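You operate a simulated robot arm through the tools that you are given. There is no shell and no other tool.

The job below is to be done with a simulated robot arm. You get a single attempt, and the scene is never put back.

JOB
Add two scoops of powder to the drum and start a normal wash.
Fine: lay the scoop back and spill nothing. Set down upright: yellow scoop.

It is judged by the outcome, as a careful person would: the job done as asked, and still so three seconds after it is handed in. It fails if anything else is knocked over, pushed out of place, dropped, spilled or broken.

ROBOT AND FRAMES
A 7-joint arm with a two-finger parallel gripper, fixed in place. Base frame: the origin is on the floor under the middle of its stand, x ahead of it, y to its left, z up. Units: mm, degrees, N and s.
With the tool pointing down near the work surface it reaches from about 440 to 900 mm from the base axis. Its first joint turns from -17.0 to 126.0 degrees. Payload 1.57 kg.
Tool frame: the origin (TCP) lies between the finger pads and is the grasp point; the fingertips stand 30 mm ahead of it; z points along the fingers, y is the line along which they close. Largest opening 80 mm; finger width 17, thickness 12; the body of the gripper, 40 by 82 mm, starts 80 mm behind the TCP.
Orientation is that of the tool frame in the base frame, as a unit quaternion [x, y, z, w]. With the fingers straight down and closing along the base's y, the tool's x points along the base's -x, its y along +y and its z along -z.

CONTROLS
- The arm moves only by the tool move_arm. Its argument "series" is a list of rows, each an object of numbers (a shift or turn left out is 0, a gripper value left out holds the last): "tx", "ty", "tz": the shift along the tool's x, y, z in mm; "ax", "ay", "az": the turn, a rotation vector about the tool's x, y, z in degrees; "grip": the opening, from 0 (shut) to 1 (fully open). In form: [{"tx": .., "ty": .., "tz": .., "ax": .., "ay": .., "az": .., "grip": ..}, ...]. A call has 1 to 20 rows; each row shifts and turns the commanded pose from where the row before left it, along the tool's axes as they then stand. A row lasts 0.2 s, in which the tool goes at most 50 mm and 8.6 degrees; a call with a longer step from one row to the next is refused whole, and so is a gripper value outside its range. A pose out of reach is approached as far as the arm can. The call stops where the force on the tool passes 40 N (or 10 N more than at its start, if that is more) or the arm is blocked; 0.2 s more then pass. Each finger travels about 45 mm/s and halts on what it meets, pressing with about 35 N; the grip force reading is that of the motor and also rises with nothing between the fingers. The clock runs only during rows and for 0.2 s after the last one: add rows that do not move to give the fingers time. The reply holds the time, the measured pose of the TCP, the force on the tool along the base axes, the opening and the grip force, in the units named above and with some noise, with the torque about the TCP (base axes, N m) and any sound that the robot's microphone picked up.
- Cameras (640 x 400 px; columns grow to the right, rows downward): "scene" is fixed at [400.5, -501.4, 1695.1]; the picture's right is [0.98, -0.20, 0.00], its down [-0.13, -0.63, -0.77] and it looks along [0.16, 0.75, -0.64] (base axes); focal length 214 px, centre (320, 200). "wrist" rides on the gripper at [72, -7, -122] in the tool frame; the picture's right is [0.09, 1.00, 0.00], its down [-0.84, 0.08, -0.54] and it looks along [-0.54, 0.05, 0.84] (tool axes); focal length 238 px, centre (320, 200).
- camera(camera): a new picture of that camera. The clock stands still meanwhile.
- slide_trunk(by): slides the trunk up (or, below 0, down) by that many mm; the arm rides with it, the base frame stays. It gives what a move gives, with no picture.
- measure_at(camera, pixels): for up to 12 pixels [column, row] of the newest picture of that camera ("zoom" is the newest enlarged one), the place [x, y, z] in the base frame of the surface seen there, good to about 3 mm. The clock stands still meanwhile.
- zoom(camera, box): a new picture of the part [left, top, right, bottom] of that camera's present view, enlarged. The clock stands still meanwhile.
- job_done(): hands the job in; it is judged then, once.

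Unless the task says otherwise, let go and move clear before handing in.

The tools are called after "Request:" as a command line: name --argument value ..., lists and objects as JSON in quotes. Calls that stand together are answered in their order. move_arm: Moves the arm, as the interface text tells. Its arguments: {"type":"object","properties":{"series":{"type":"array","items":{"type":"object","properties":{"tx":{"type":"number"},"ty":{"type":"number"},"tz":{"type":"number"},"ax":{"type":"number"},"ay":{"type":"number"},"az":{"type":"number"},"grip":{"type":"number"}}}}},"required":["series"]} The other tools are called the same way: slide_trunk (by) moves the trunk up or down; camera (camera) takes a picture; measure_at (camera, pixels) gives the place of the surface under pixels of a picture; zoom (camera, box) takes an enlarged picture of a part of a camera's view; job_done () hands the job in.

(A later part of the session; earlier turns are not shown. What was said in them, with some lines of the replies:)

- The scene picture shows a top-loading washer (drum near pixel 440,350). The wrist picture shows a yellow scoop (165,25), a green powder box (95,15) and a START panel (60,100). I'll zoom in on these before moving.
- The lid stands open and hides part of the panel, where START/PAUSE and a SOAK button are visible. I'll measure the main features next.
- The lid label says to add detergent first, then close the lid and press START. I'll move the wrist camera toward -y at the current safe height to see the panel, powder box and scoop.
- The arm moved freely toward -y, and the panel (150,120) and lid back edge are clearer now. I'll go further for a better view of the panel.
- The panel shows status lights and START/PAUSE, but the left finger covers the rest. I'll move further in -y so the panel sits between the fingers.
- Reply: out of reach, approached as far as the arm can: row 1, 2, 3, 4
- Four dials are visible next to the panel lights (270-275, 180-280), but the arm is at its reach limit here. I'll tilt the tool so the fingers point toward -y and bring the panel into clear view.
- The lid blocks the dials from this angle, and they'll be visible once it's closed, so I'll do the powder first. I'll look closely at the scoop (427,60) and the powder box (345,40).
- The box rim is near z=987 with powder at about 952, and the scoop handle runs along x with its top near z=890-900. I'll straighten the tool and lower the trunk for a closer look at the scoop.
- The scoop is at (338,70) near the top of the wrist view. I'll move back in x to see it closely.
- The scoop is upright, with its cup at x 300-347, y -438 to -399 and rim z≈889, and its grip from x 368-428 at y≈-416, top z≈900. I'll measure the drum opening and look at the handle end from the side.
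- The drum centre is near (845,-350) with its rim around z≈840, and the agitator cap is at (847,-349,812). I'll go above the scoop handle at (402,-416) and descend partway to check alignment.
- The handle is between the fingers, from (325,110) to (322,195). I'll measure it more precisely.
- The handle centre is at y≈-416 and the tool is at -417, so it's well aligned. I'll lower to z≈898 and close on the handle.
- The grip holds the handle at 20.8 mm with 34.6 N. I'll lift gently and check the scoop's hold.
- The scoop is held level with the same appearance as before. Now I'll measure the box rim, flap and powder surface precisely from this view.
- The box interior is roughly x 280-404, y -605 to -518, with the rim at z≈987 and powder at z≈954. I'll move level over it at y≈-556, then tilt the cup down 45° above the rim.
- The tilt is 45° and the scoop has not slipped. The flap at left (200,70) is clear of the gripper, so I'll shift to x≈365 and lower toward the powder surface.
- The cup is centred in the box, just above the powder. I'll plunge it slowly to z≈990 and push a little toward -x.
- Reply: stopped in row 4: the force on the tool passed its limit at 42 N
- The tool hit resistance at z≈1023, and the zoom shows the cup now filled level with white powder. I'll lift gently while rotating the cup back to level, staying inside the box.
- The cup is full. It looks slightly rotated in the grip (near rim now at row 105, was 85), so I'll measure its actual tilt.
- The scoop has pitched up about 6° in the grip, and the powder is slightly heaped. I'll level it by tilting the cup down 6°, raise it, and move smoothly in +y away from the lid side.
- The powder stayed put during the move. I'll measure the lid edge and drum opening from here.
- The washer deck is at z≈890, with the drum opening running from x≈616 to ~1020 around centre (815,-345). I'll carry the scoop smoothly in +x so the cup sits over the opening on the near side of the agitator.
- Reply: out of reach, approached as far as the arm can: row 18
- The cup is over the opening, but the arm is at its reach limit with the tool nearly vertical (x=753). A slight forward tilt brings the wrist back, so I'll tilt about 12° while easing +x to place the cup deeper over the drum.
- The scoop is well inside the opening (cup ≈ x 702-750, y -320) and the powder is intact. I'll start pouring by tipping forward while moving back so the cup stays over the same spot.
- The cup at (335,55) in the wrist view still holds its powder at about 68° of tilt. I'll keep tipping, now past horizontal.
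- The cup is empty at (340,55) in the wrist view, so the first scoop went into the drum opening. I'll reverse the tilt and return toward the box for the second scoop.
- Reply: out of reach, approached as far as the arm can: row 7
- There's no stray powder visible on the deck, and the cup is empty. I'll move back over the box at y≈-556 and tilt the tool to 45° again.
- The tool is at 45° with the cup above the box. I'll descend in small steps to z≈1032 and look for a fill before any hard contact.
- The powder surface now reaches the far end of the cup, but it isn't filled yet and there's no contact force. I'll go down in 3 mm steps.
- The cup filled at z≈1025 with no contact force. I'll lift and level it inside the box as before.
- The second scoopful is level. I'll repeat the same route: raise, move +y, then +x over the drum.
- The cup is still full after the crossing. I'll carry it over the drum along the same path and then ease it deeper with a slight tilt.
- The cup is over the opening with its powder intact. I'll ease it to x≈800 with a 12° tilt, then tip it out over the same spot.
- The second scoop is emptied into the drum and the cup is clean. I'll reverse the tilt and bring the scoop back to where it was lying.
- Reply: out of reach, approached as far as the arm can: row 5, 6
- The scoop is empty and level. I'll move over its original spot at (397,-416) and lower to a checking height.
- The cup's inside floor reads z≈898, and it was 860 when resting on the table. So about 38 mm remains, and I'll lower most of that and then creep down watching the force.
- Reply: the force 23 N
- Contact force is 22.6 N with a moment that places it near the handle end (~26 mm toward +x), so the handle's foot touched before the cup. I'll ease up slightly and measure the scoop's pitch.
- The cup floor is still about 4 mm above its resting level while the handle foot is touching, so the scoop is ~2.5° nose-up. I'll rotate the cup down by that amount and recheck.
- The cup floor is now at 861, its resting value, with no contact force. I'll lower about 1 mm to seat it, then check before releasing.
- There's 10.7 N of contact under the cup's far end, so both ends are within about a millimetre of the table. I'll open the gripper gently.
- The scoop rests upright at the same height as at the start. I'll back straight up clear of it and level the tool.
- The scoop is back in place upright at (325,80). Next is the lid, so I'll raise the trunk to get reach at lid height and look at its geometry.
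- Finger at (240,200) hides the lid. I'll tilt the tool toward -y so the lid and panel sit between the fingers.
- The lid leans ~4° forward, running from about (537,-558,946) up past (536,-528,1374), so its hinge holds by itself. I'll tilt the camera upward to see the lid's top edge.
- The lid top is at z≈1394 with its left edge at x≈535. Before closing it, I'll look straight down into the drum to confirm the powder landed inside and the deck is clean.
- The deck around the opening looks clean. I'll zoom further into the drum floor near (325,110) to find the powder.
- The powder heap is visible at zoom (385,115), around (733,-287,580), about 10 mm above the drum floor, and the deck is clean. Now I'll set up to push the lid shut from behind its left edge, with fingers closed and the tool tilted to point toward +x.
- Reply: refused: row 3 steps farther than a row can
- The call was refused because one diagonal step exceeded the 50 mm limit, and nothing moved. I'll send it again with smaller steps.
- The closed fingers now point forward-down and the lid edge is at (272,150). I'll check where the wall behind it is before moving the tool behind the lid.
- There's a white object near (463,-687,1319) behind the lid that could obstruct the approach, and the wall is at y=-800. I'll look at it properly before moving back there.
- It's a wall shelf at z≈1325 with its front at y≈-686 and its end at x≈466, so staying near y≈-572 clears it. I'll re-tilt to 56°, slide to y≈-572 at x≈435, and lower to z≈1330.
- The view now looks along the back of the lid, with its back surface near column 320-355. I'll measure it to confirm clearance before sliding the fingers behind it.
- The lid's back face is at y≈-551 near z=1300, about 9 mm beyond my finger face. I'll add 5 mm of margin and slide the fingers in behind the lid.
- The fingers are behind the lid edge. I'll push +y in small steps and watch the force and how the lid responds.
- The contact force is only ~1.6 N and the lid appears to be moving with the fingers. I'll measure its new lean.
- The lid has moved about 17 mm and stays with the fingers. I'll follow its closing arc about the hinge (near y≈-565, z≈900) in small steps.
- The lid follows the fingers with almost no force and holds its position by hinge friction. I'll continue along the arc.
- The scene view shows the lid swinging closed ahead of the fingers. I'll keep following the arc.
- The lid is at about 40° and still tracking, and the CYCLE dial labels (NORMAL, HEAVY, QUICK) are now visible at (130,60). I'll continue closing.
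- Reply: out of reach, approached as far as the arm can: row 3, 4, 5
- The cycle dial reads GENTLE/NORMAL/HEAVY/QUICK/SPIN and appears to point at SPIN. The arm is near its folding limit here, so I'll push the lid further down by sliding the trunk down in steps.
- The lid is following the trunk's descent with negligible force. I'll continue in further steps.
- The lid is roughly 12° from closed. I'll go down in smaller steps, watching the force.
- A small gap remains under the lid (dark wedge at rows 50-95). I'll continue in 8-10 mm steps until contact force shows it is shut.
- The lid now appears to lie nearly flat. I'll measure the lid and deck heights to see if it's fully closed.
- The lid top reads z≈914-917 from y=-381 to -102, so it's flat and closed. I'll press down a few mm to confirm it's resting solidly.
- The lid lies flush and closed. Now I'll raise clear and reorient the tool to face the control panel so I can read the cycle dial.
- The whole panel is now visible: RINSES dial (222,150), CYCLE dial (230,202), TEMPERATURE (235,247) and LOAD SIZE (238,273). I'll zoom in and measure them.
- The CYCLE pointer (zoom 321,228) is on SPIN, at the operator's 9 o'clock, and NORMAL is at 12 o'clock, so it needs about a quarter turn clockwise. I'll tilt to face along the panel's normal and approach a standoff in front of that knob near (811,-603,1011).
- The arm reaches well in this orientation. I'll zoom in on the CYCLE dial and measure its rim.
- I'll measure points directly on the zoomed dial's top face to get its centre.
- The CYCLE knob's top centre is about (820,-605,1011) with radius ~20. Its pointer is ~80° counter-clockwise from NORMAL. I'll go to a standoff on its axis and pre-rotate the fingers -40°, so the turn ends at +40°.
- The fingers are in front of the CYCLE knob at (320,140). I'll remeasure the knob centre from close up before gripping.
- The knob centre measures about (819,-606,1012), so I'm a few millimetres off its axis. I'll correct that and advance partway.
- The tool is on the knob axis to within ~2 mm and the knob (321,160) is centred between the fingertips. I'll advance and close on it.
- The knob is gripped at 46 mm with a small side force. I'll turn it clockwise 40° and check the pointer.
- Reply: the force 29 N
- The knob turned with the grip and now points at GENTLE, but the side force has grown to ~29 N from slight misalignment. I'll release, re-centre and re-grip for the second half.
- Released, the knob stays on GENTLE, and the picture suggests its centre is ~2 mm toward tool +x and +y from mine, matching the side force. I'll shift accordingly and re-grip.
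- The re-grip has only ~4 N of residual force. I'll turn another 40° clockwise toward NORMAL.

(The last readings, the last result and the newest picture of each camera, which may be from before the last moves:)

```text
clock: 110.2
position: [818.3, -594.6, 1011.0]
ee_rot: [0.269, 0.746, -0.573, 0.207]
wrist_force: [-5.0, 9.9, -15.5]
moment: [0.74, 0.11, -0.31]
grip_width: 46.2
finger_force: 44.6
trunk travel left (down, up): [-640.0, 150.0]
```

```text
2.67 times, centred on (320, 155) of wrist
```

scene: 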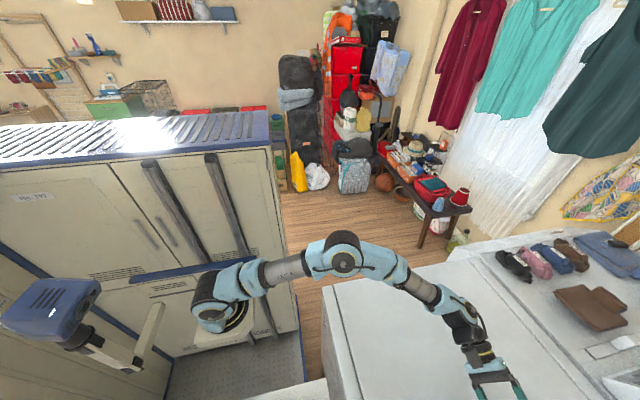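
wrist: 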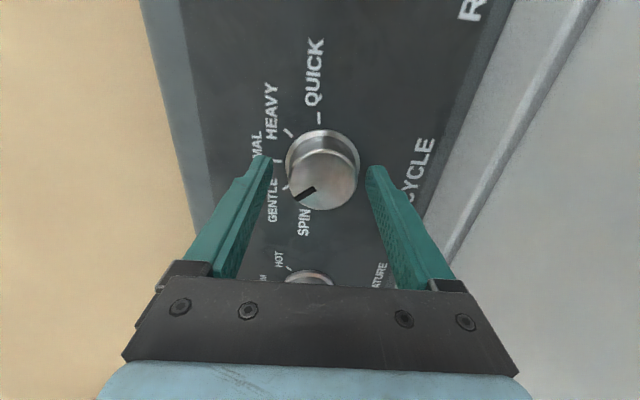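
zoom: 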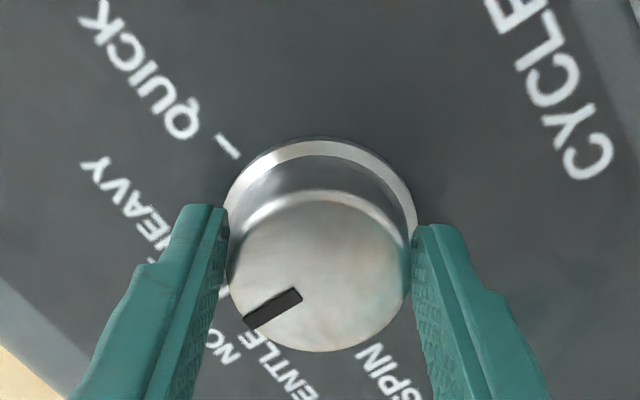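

The pointer looks to be near NORMAL, but the finger hides the tick. I'll release and back off to check.

Request:
move_arm --series '[{"grip": 0.7}, {"grip": 0.8}, {"grip": 0.8}, {"tz": -15}, {"tz": -25}, {"tz": -25}, {}]'

Request:
camera --camera "wrist"

Request:
zoom --camera "wrist" --box '[240, 70, 400, 200]'

```text
clock: 111.8
position: [815.5, -532.6, 1029.1]
ee_rot: [0.269, 0.744, -0.574, 0.209]
wrist_force: [-0.2, -0.6, -0.2]
moment: [-0.03, -0.03, 0.03]
grip_width: 64.1
finger_force: 0.0
trunk travel left (down, up): [-640.0, 150.0]
```

```text
taken
```

wrist: 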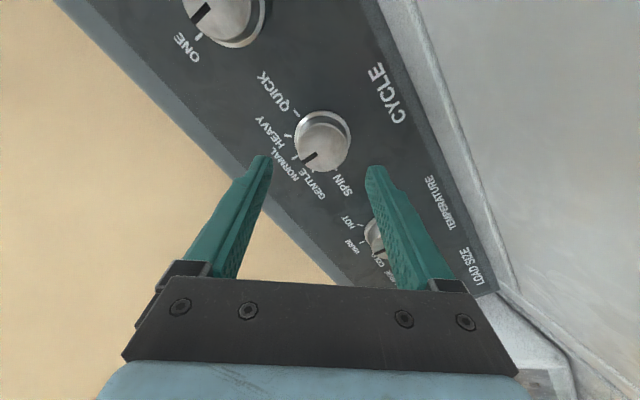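

```text
3.08 times, centred on (320, 135) of wrist
```

zoom: 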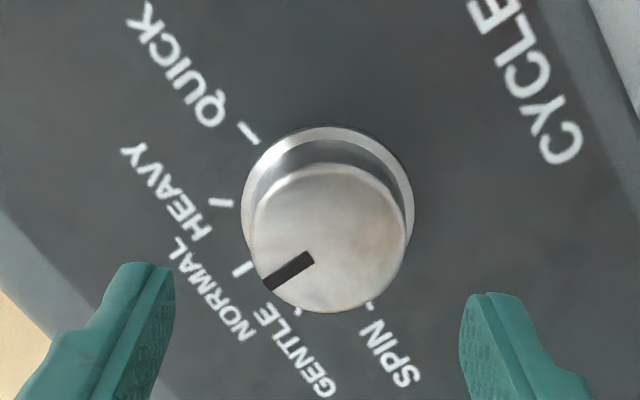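

The pointer line (268,285)-(310,257) has the same direction as the NORMAL tick (238,268) from the dial centre. I'll verify with 3D measurements.

Request:
measure_at --camera "zoom" --pixels '[[306, 260], [272, 282], [328, 238], [258, 238], [402, 238], [328, 170], [328, 308], [238, 268], [220, 202], [295, 312], [248, 133], [370, 305]]'

```text
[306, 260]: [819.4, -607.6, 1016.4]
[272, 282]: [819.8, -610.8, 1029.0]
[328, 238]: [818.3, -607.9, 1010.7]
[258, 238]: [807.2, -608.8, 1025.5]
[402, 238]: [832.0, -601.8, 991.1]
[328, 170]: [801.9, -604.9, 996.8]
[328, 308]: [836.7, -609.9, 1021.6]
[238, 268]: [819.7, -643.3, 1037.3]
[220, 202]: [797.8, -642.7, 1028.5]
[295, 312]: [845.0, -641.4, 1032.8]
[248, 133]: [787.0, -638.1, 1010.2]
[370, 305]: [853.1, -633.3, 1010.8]
```

The pointer runs from (819.4, z 1016) to (819.8, z 1029), straight up to the NORMAL tick at x=819.7, so the cycle is set. Next I'll close the fingers, un-rotate, and move in front of the START button at about (541,-633,1020).

Request:
move_arm --series '[{"tz": -20, "grip": 0}, {"az": -8}, {"az": -8}, {"az": -8}, {"az": -8}, {"az": -8}, {"tx": 39.1, "ty": -2.5}, {"tx": 39.1, "ty": -2.5}, {"tx": 39.1, "ty": -2.5}, {"tx": 39.1, "ty": -2.5}, {"tx": 39.1, "ty": -2.5}, {"tx": 39.1, "ty": -2.5}, {"tx": 39.1, "ty": -2.5}, {}]'

Request:
camera --camera "wrist"

Request:
camera --camera "scene"

```text
clock: 114.8
position: [545.5, -518.1, 1053.4]
ee_rot: [-0.002, 0.791, -0.611, -0.001]
wrist_force: [-0.5, -0.4, 0.1]
moment: [0.01, 0.0, 0.0]
grip_width: 0.3
finger_force: 21.4
trunk travel left (down, up): [-640.0, 150.0]
```

```text
taken
```

wrist: 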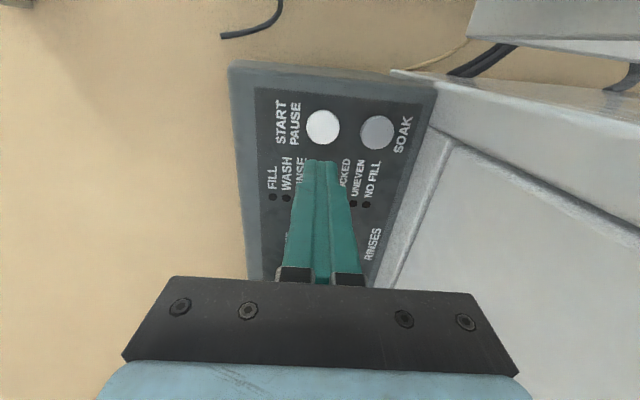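

```text
taken
```

scene: 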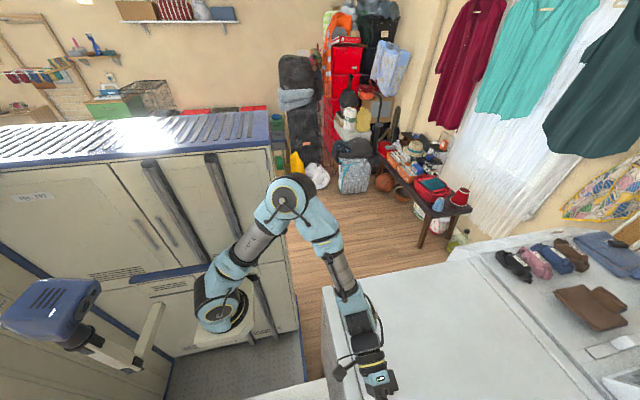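

The START/PAUSE button is at (323,127) and SOAK at (376,132). I'll measure START's centre precisely.

Request:
measure_at --camera "wrist" --pixels '[[323, 127], [309, 127], [337, 127], [323, 113], [323, 141], [376, 132], [350, 130], [300, 140], [350, 110], [350, 150]]'

Request:
zoom --camera "wrist" --box '[240, 80, 440, 220]'

```text
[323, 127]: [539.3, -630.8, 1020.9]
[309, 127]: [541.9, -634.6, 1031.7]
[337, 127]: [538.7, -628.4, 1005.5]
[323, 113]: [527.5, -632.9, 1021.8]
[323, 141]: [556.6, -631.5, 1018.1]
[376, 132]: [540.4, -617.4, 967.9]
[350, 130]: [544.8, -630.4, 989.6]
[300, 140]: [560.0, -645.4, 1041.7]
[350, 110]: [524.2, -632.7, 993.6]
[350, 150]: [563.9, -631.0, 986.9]
```

```text
2.86 times, centred on (340, 150) of wrist
```

zoom: 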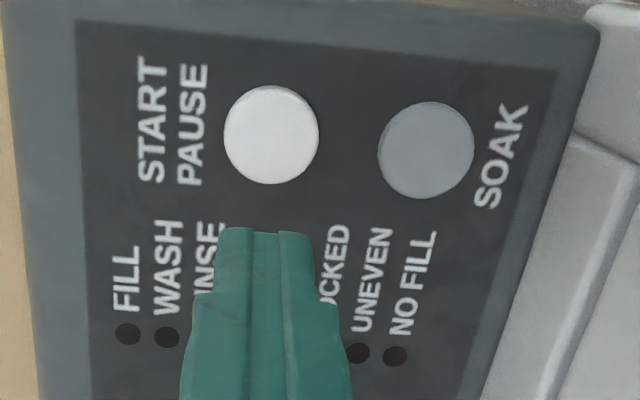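

START's centre is about (541.5,-631.5,1019). I'll align the fingertips with its axis and approach to ~12 mm.

Request:
move_arm --series '[{"tx": 4, "ty": 3.9}, {"tz": 30}, {"tz": 30}, {"tz": 15}, {}]'

Request:
camera --camera "wrist"

Request:
zoom --camera "wrist" --box '[240, 80, 440, 220]'

```text
clock: 116.0
position: [541.8, -590.2, 1031.0]
ee_rot: [-0.003, 0.792, -0.611, -0.001]
wrist_force: [0.6, -0.6, 0.8]
moment: [-0.02, 0.01, -0.05]
grip_width: 0.3
finger_force: 21.3
trunk travel left (down, up): [-640.0, 150.0]
```

```text
taken
```

wrist: 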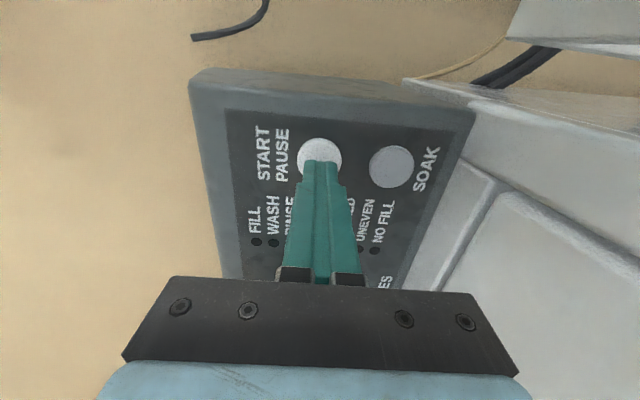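

```text
2.86 times, centred on (340, 150) of wrist
```

zoom: 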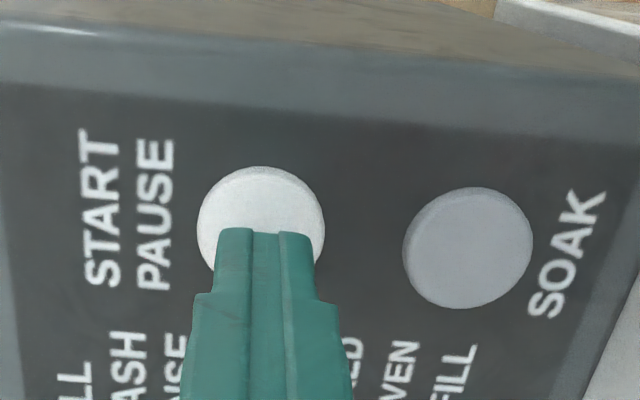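

The fingertips line up with START, about 12 mm away. I'll approach to just short of contact, then make one press so it doesn't toggle to pause.

Request:
move_arm --series '[{"tz": 4}, {"tz": 4}, {"tz": 3}]'

Request:
move_arm --series '[{"tz": 2}, {"tz": 2}]'

```text
clock: 116.8
position: [539.7, -599.7, 1029.1]
ee_rot: [-0.002, 0.792, -0.61, -0.001]
wrist_force: [0.6, 0.9, -0.1]
moment: [-0.01, 0.02, -0.05]
grip_width: 0.1
finger_force: 21.7
trunk travel left (down, up): [-640.0, 150.0]
```

```text
clock: 117.4
position: [540.0, -604.5, 1028.1]
ee_rot: [-0.003, 0.792, -0.611, -0.002]
wrist_force: [0.5, 0.2, -0.4]
moment: [0.02, 0.02, 0.0]
grip_width: 0.4
finger_force: 21.6
trunk travel left (down, up): [-640.0, 150.0]
```

There's no contact force yet. I'll continue in 2 mm steps.

Request:
move_arm --series '[{"tz": 2}]'

```text
clock: 117.8
position: [539.1, -606.1, 1026.6]
ee_rot: [-0.002, 0.792, -0.611, -0.001]
wrist_force: [-0.2, 2.6, -0.9]
moment: [0.06, -0.01, 0.01]
grip_width: 0.0
finger_force: 21.4
trunk travel left (down, up): [-640.0, 150.0]
heard: click
```

A click was heard with a light 2.6 N contact, so START registered. I'll back straight off and check the panel lights.

Request:
move_arm --series '[{"tz": -10}, {"tz": -25}, {"tz": -35}, {"tz": -40}, {}, {}]'

Request:
camera --camera "wrist"

Request:
zoom --camera "wrist" --box '[230, 60, 450, 290]'

```text
clock: 119.2
position: [539.1, -499.1, 1053.7]
ee_rot: [-0.002, 0.792, -0.611, -0.002]
wrist_force: [0.0, 0.6, -0.3]
moment: [-0.04, 0.02, -0.01]
grip_width: 0.0
finger_force: 20.9
trunk travel left (down, up): [-640.0, 150.0]
```

```text
taken
```

wrist: 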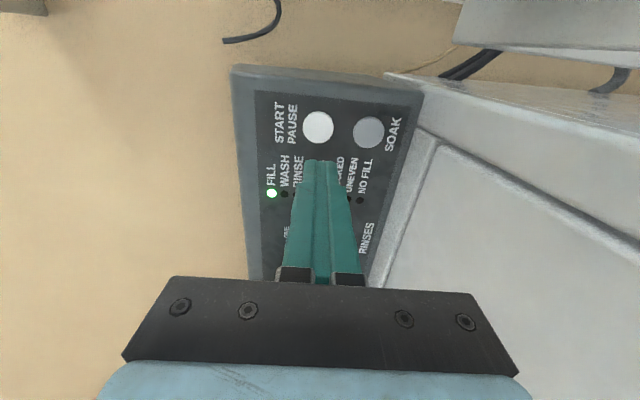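

```text
1.74 times, centred on (340, 175) of wrist
```

zoom: 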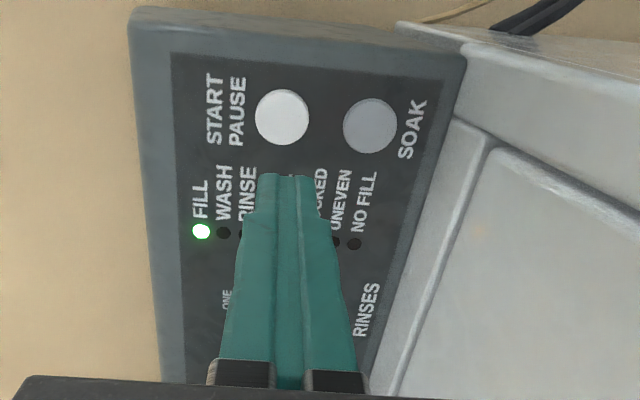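

The FILL light (272,193) is lit green, so the wash has started. I'll back away for a full panel view to check LOCKED and that no fault lights appear.

Request:
move_arm --series '[{"tz": -40, "tx": 10}, {"tz": -40, "tx": 10}, {"tz": -40}, {"tz": -40}, {"ty": -40}, {}, {}, {}, {}, {}]'

Request:
camera --camera "wrist"

Request:
zoom --camera "wrist" --box '[200, 60, 420, 280]'

```text
clock: 121.4
position: [519.1, -355.1, 1133.3]
ee_rot: [-0.003, 0.791, -0.611, -0.001]
wrist_force: [0.7, 0.6, -0.3]
moment: [0.0, 0.01, 0.0]
grip_width: 0.3
finger_force: 21.3
trunk travel left (down, up): [-640.0, 150.0]
```

```text
taken
```

wrist: 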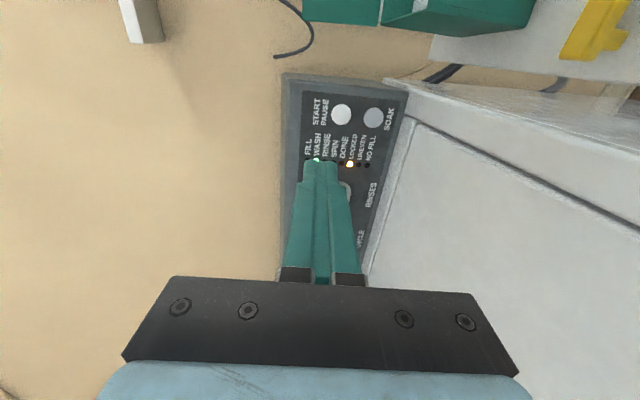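

```text
1.82 times, centred on (310, 170) of wrist
```

zoom: 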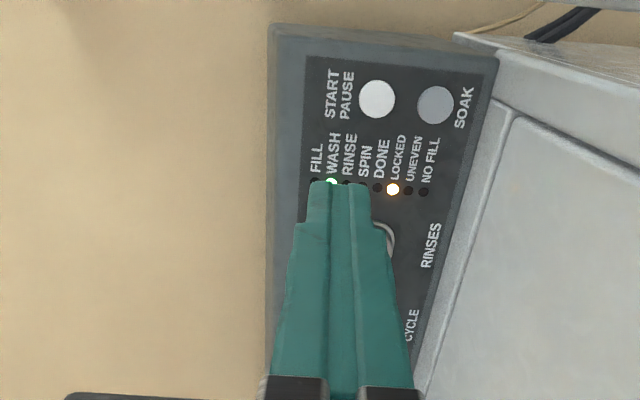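

WASH is now lit green and LOCKED orange (350,163), with no UNEVEN or NO FILL light, so the normal wash is running. I'll move clear, then do a final check of the scoop, box and surroundings.

Request:
move_arm --series '[{"ax": -8}, {"ax": -8}, {"ax": -8}, {"ax": -8}, {"ax": -8}, {"ax": -8}, {"ax": -8}, {"ax": -8}, {"ax": -8}, {"ax": -3}, {"tz": -40}, {"tz": -40}, {"tx": 40}, {"tx": 40}, {"tx": 20}, {}]'

Request:
camera --camera "wrist"

Request:
zoom --camera "wrist" --box '[60, 0, 380, 200]'

Request:
camera --camera "scene"

```text
clock: 124.8
position: [417.6, -356.2, 1216.1]
ee_rot: [0.0, 1.0, -0.002, -0.003]
wrist_force: [0.3, 0.2, -0.2]
moment: [-0.01, -0.07, 0.03]
grip_width: 0.0
finger_force: 21.4
trunk travel left (down, up): [-640.0, 150.0]
```

```text
taken
```

wrist: 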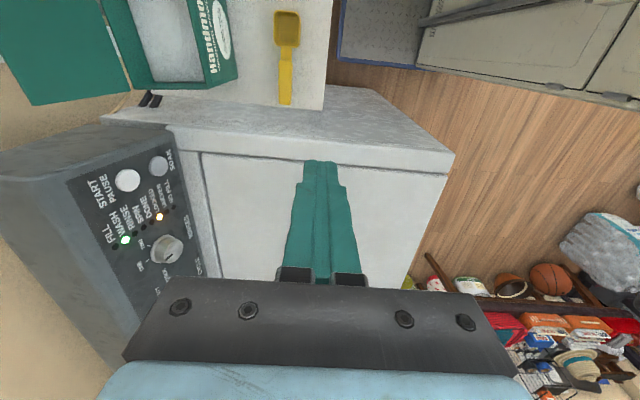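

```text
2.00 times, centred on (220, 100) of wrist
```

zoom: 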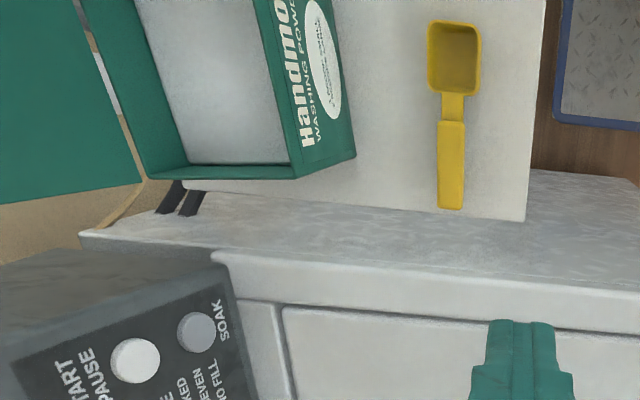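

```text
taken
```

scene: 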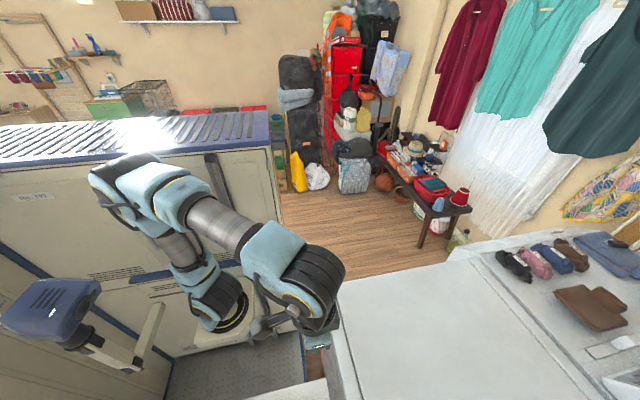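

The final pictures show the yellow scoop upright in its original spot (285,55), the powder box in place with no spill, and the lid shut. WASH (125,240) and LOCKED (159,217) are lit, and the gripper is empty and clear, so I'm handing the job in.

Request:
job_done

```text
The job is handed in.
```

The job is done: two scoops of powder are in the drum and a normal wash is running. When I handed it in, the WASH and LOCKED lights were on, and UNEVEN and NO FILL were off.

- **Powder:** Both scoops went into the drum, and I saw no spilled powder on the washer or around the box. The scoops were slightly heaped rather than level.
- **Settings:** The cycle dial was on SPIN, so I turned it to NORMAL. I left rinses, temperature and load size as they were; temperature appeared to be on COLD.
- **Lid and start:** I closed the lid, then pressed START once.
- **Scoop:** The yellow scoop is back upright, within a few millimetres of where it was, and the powder box still looks in place.

On the first scoop I pressed too hard into the powder, and the arm stopped at its 42 N force limit. The scoop tilted slightly in the grip, and I corrected for that afterwards.
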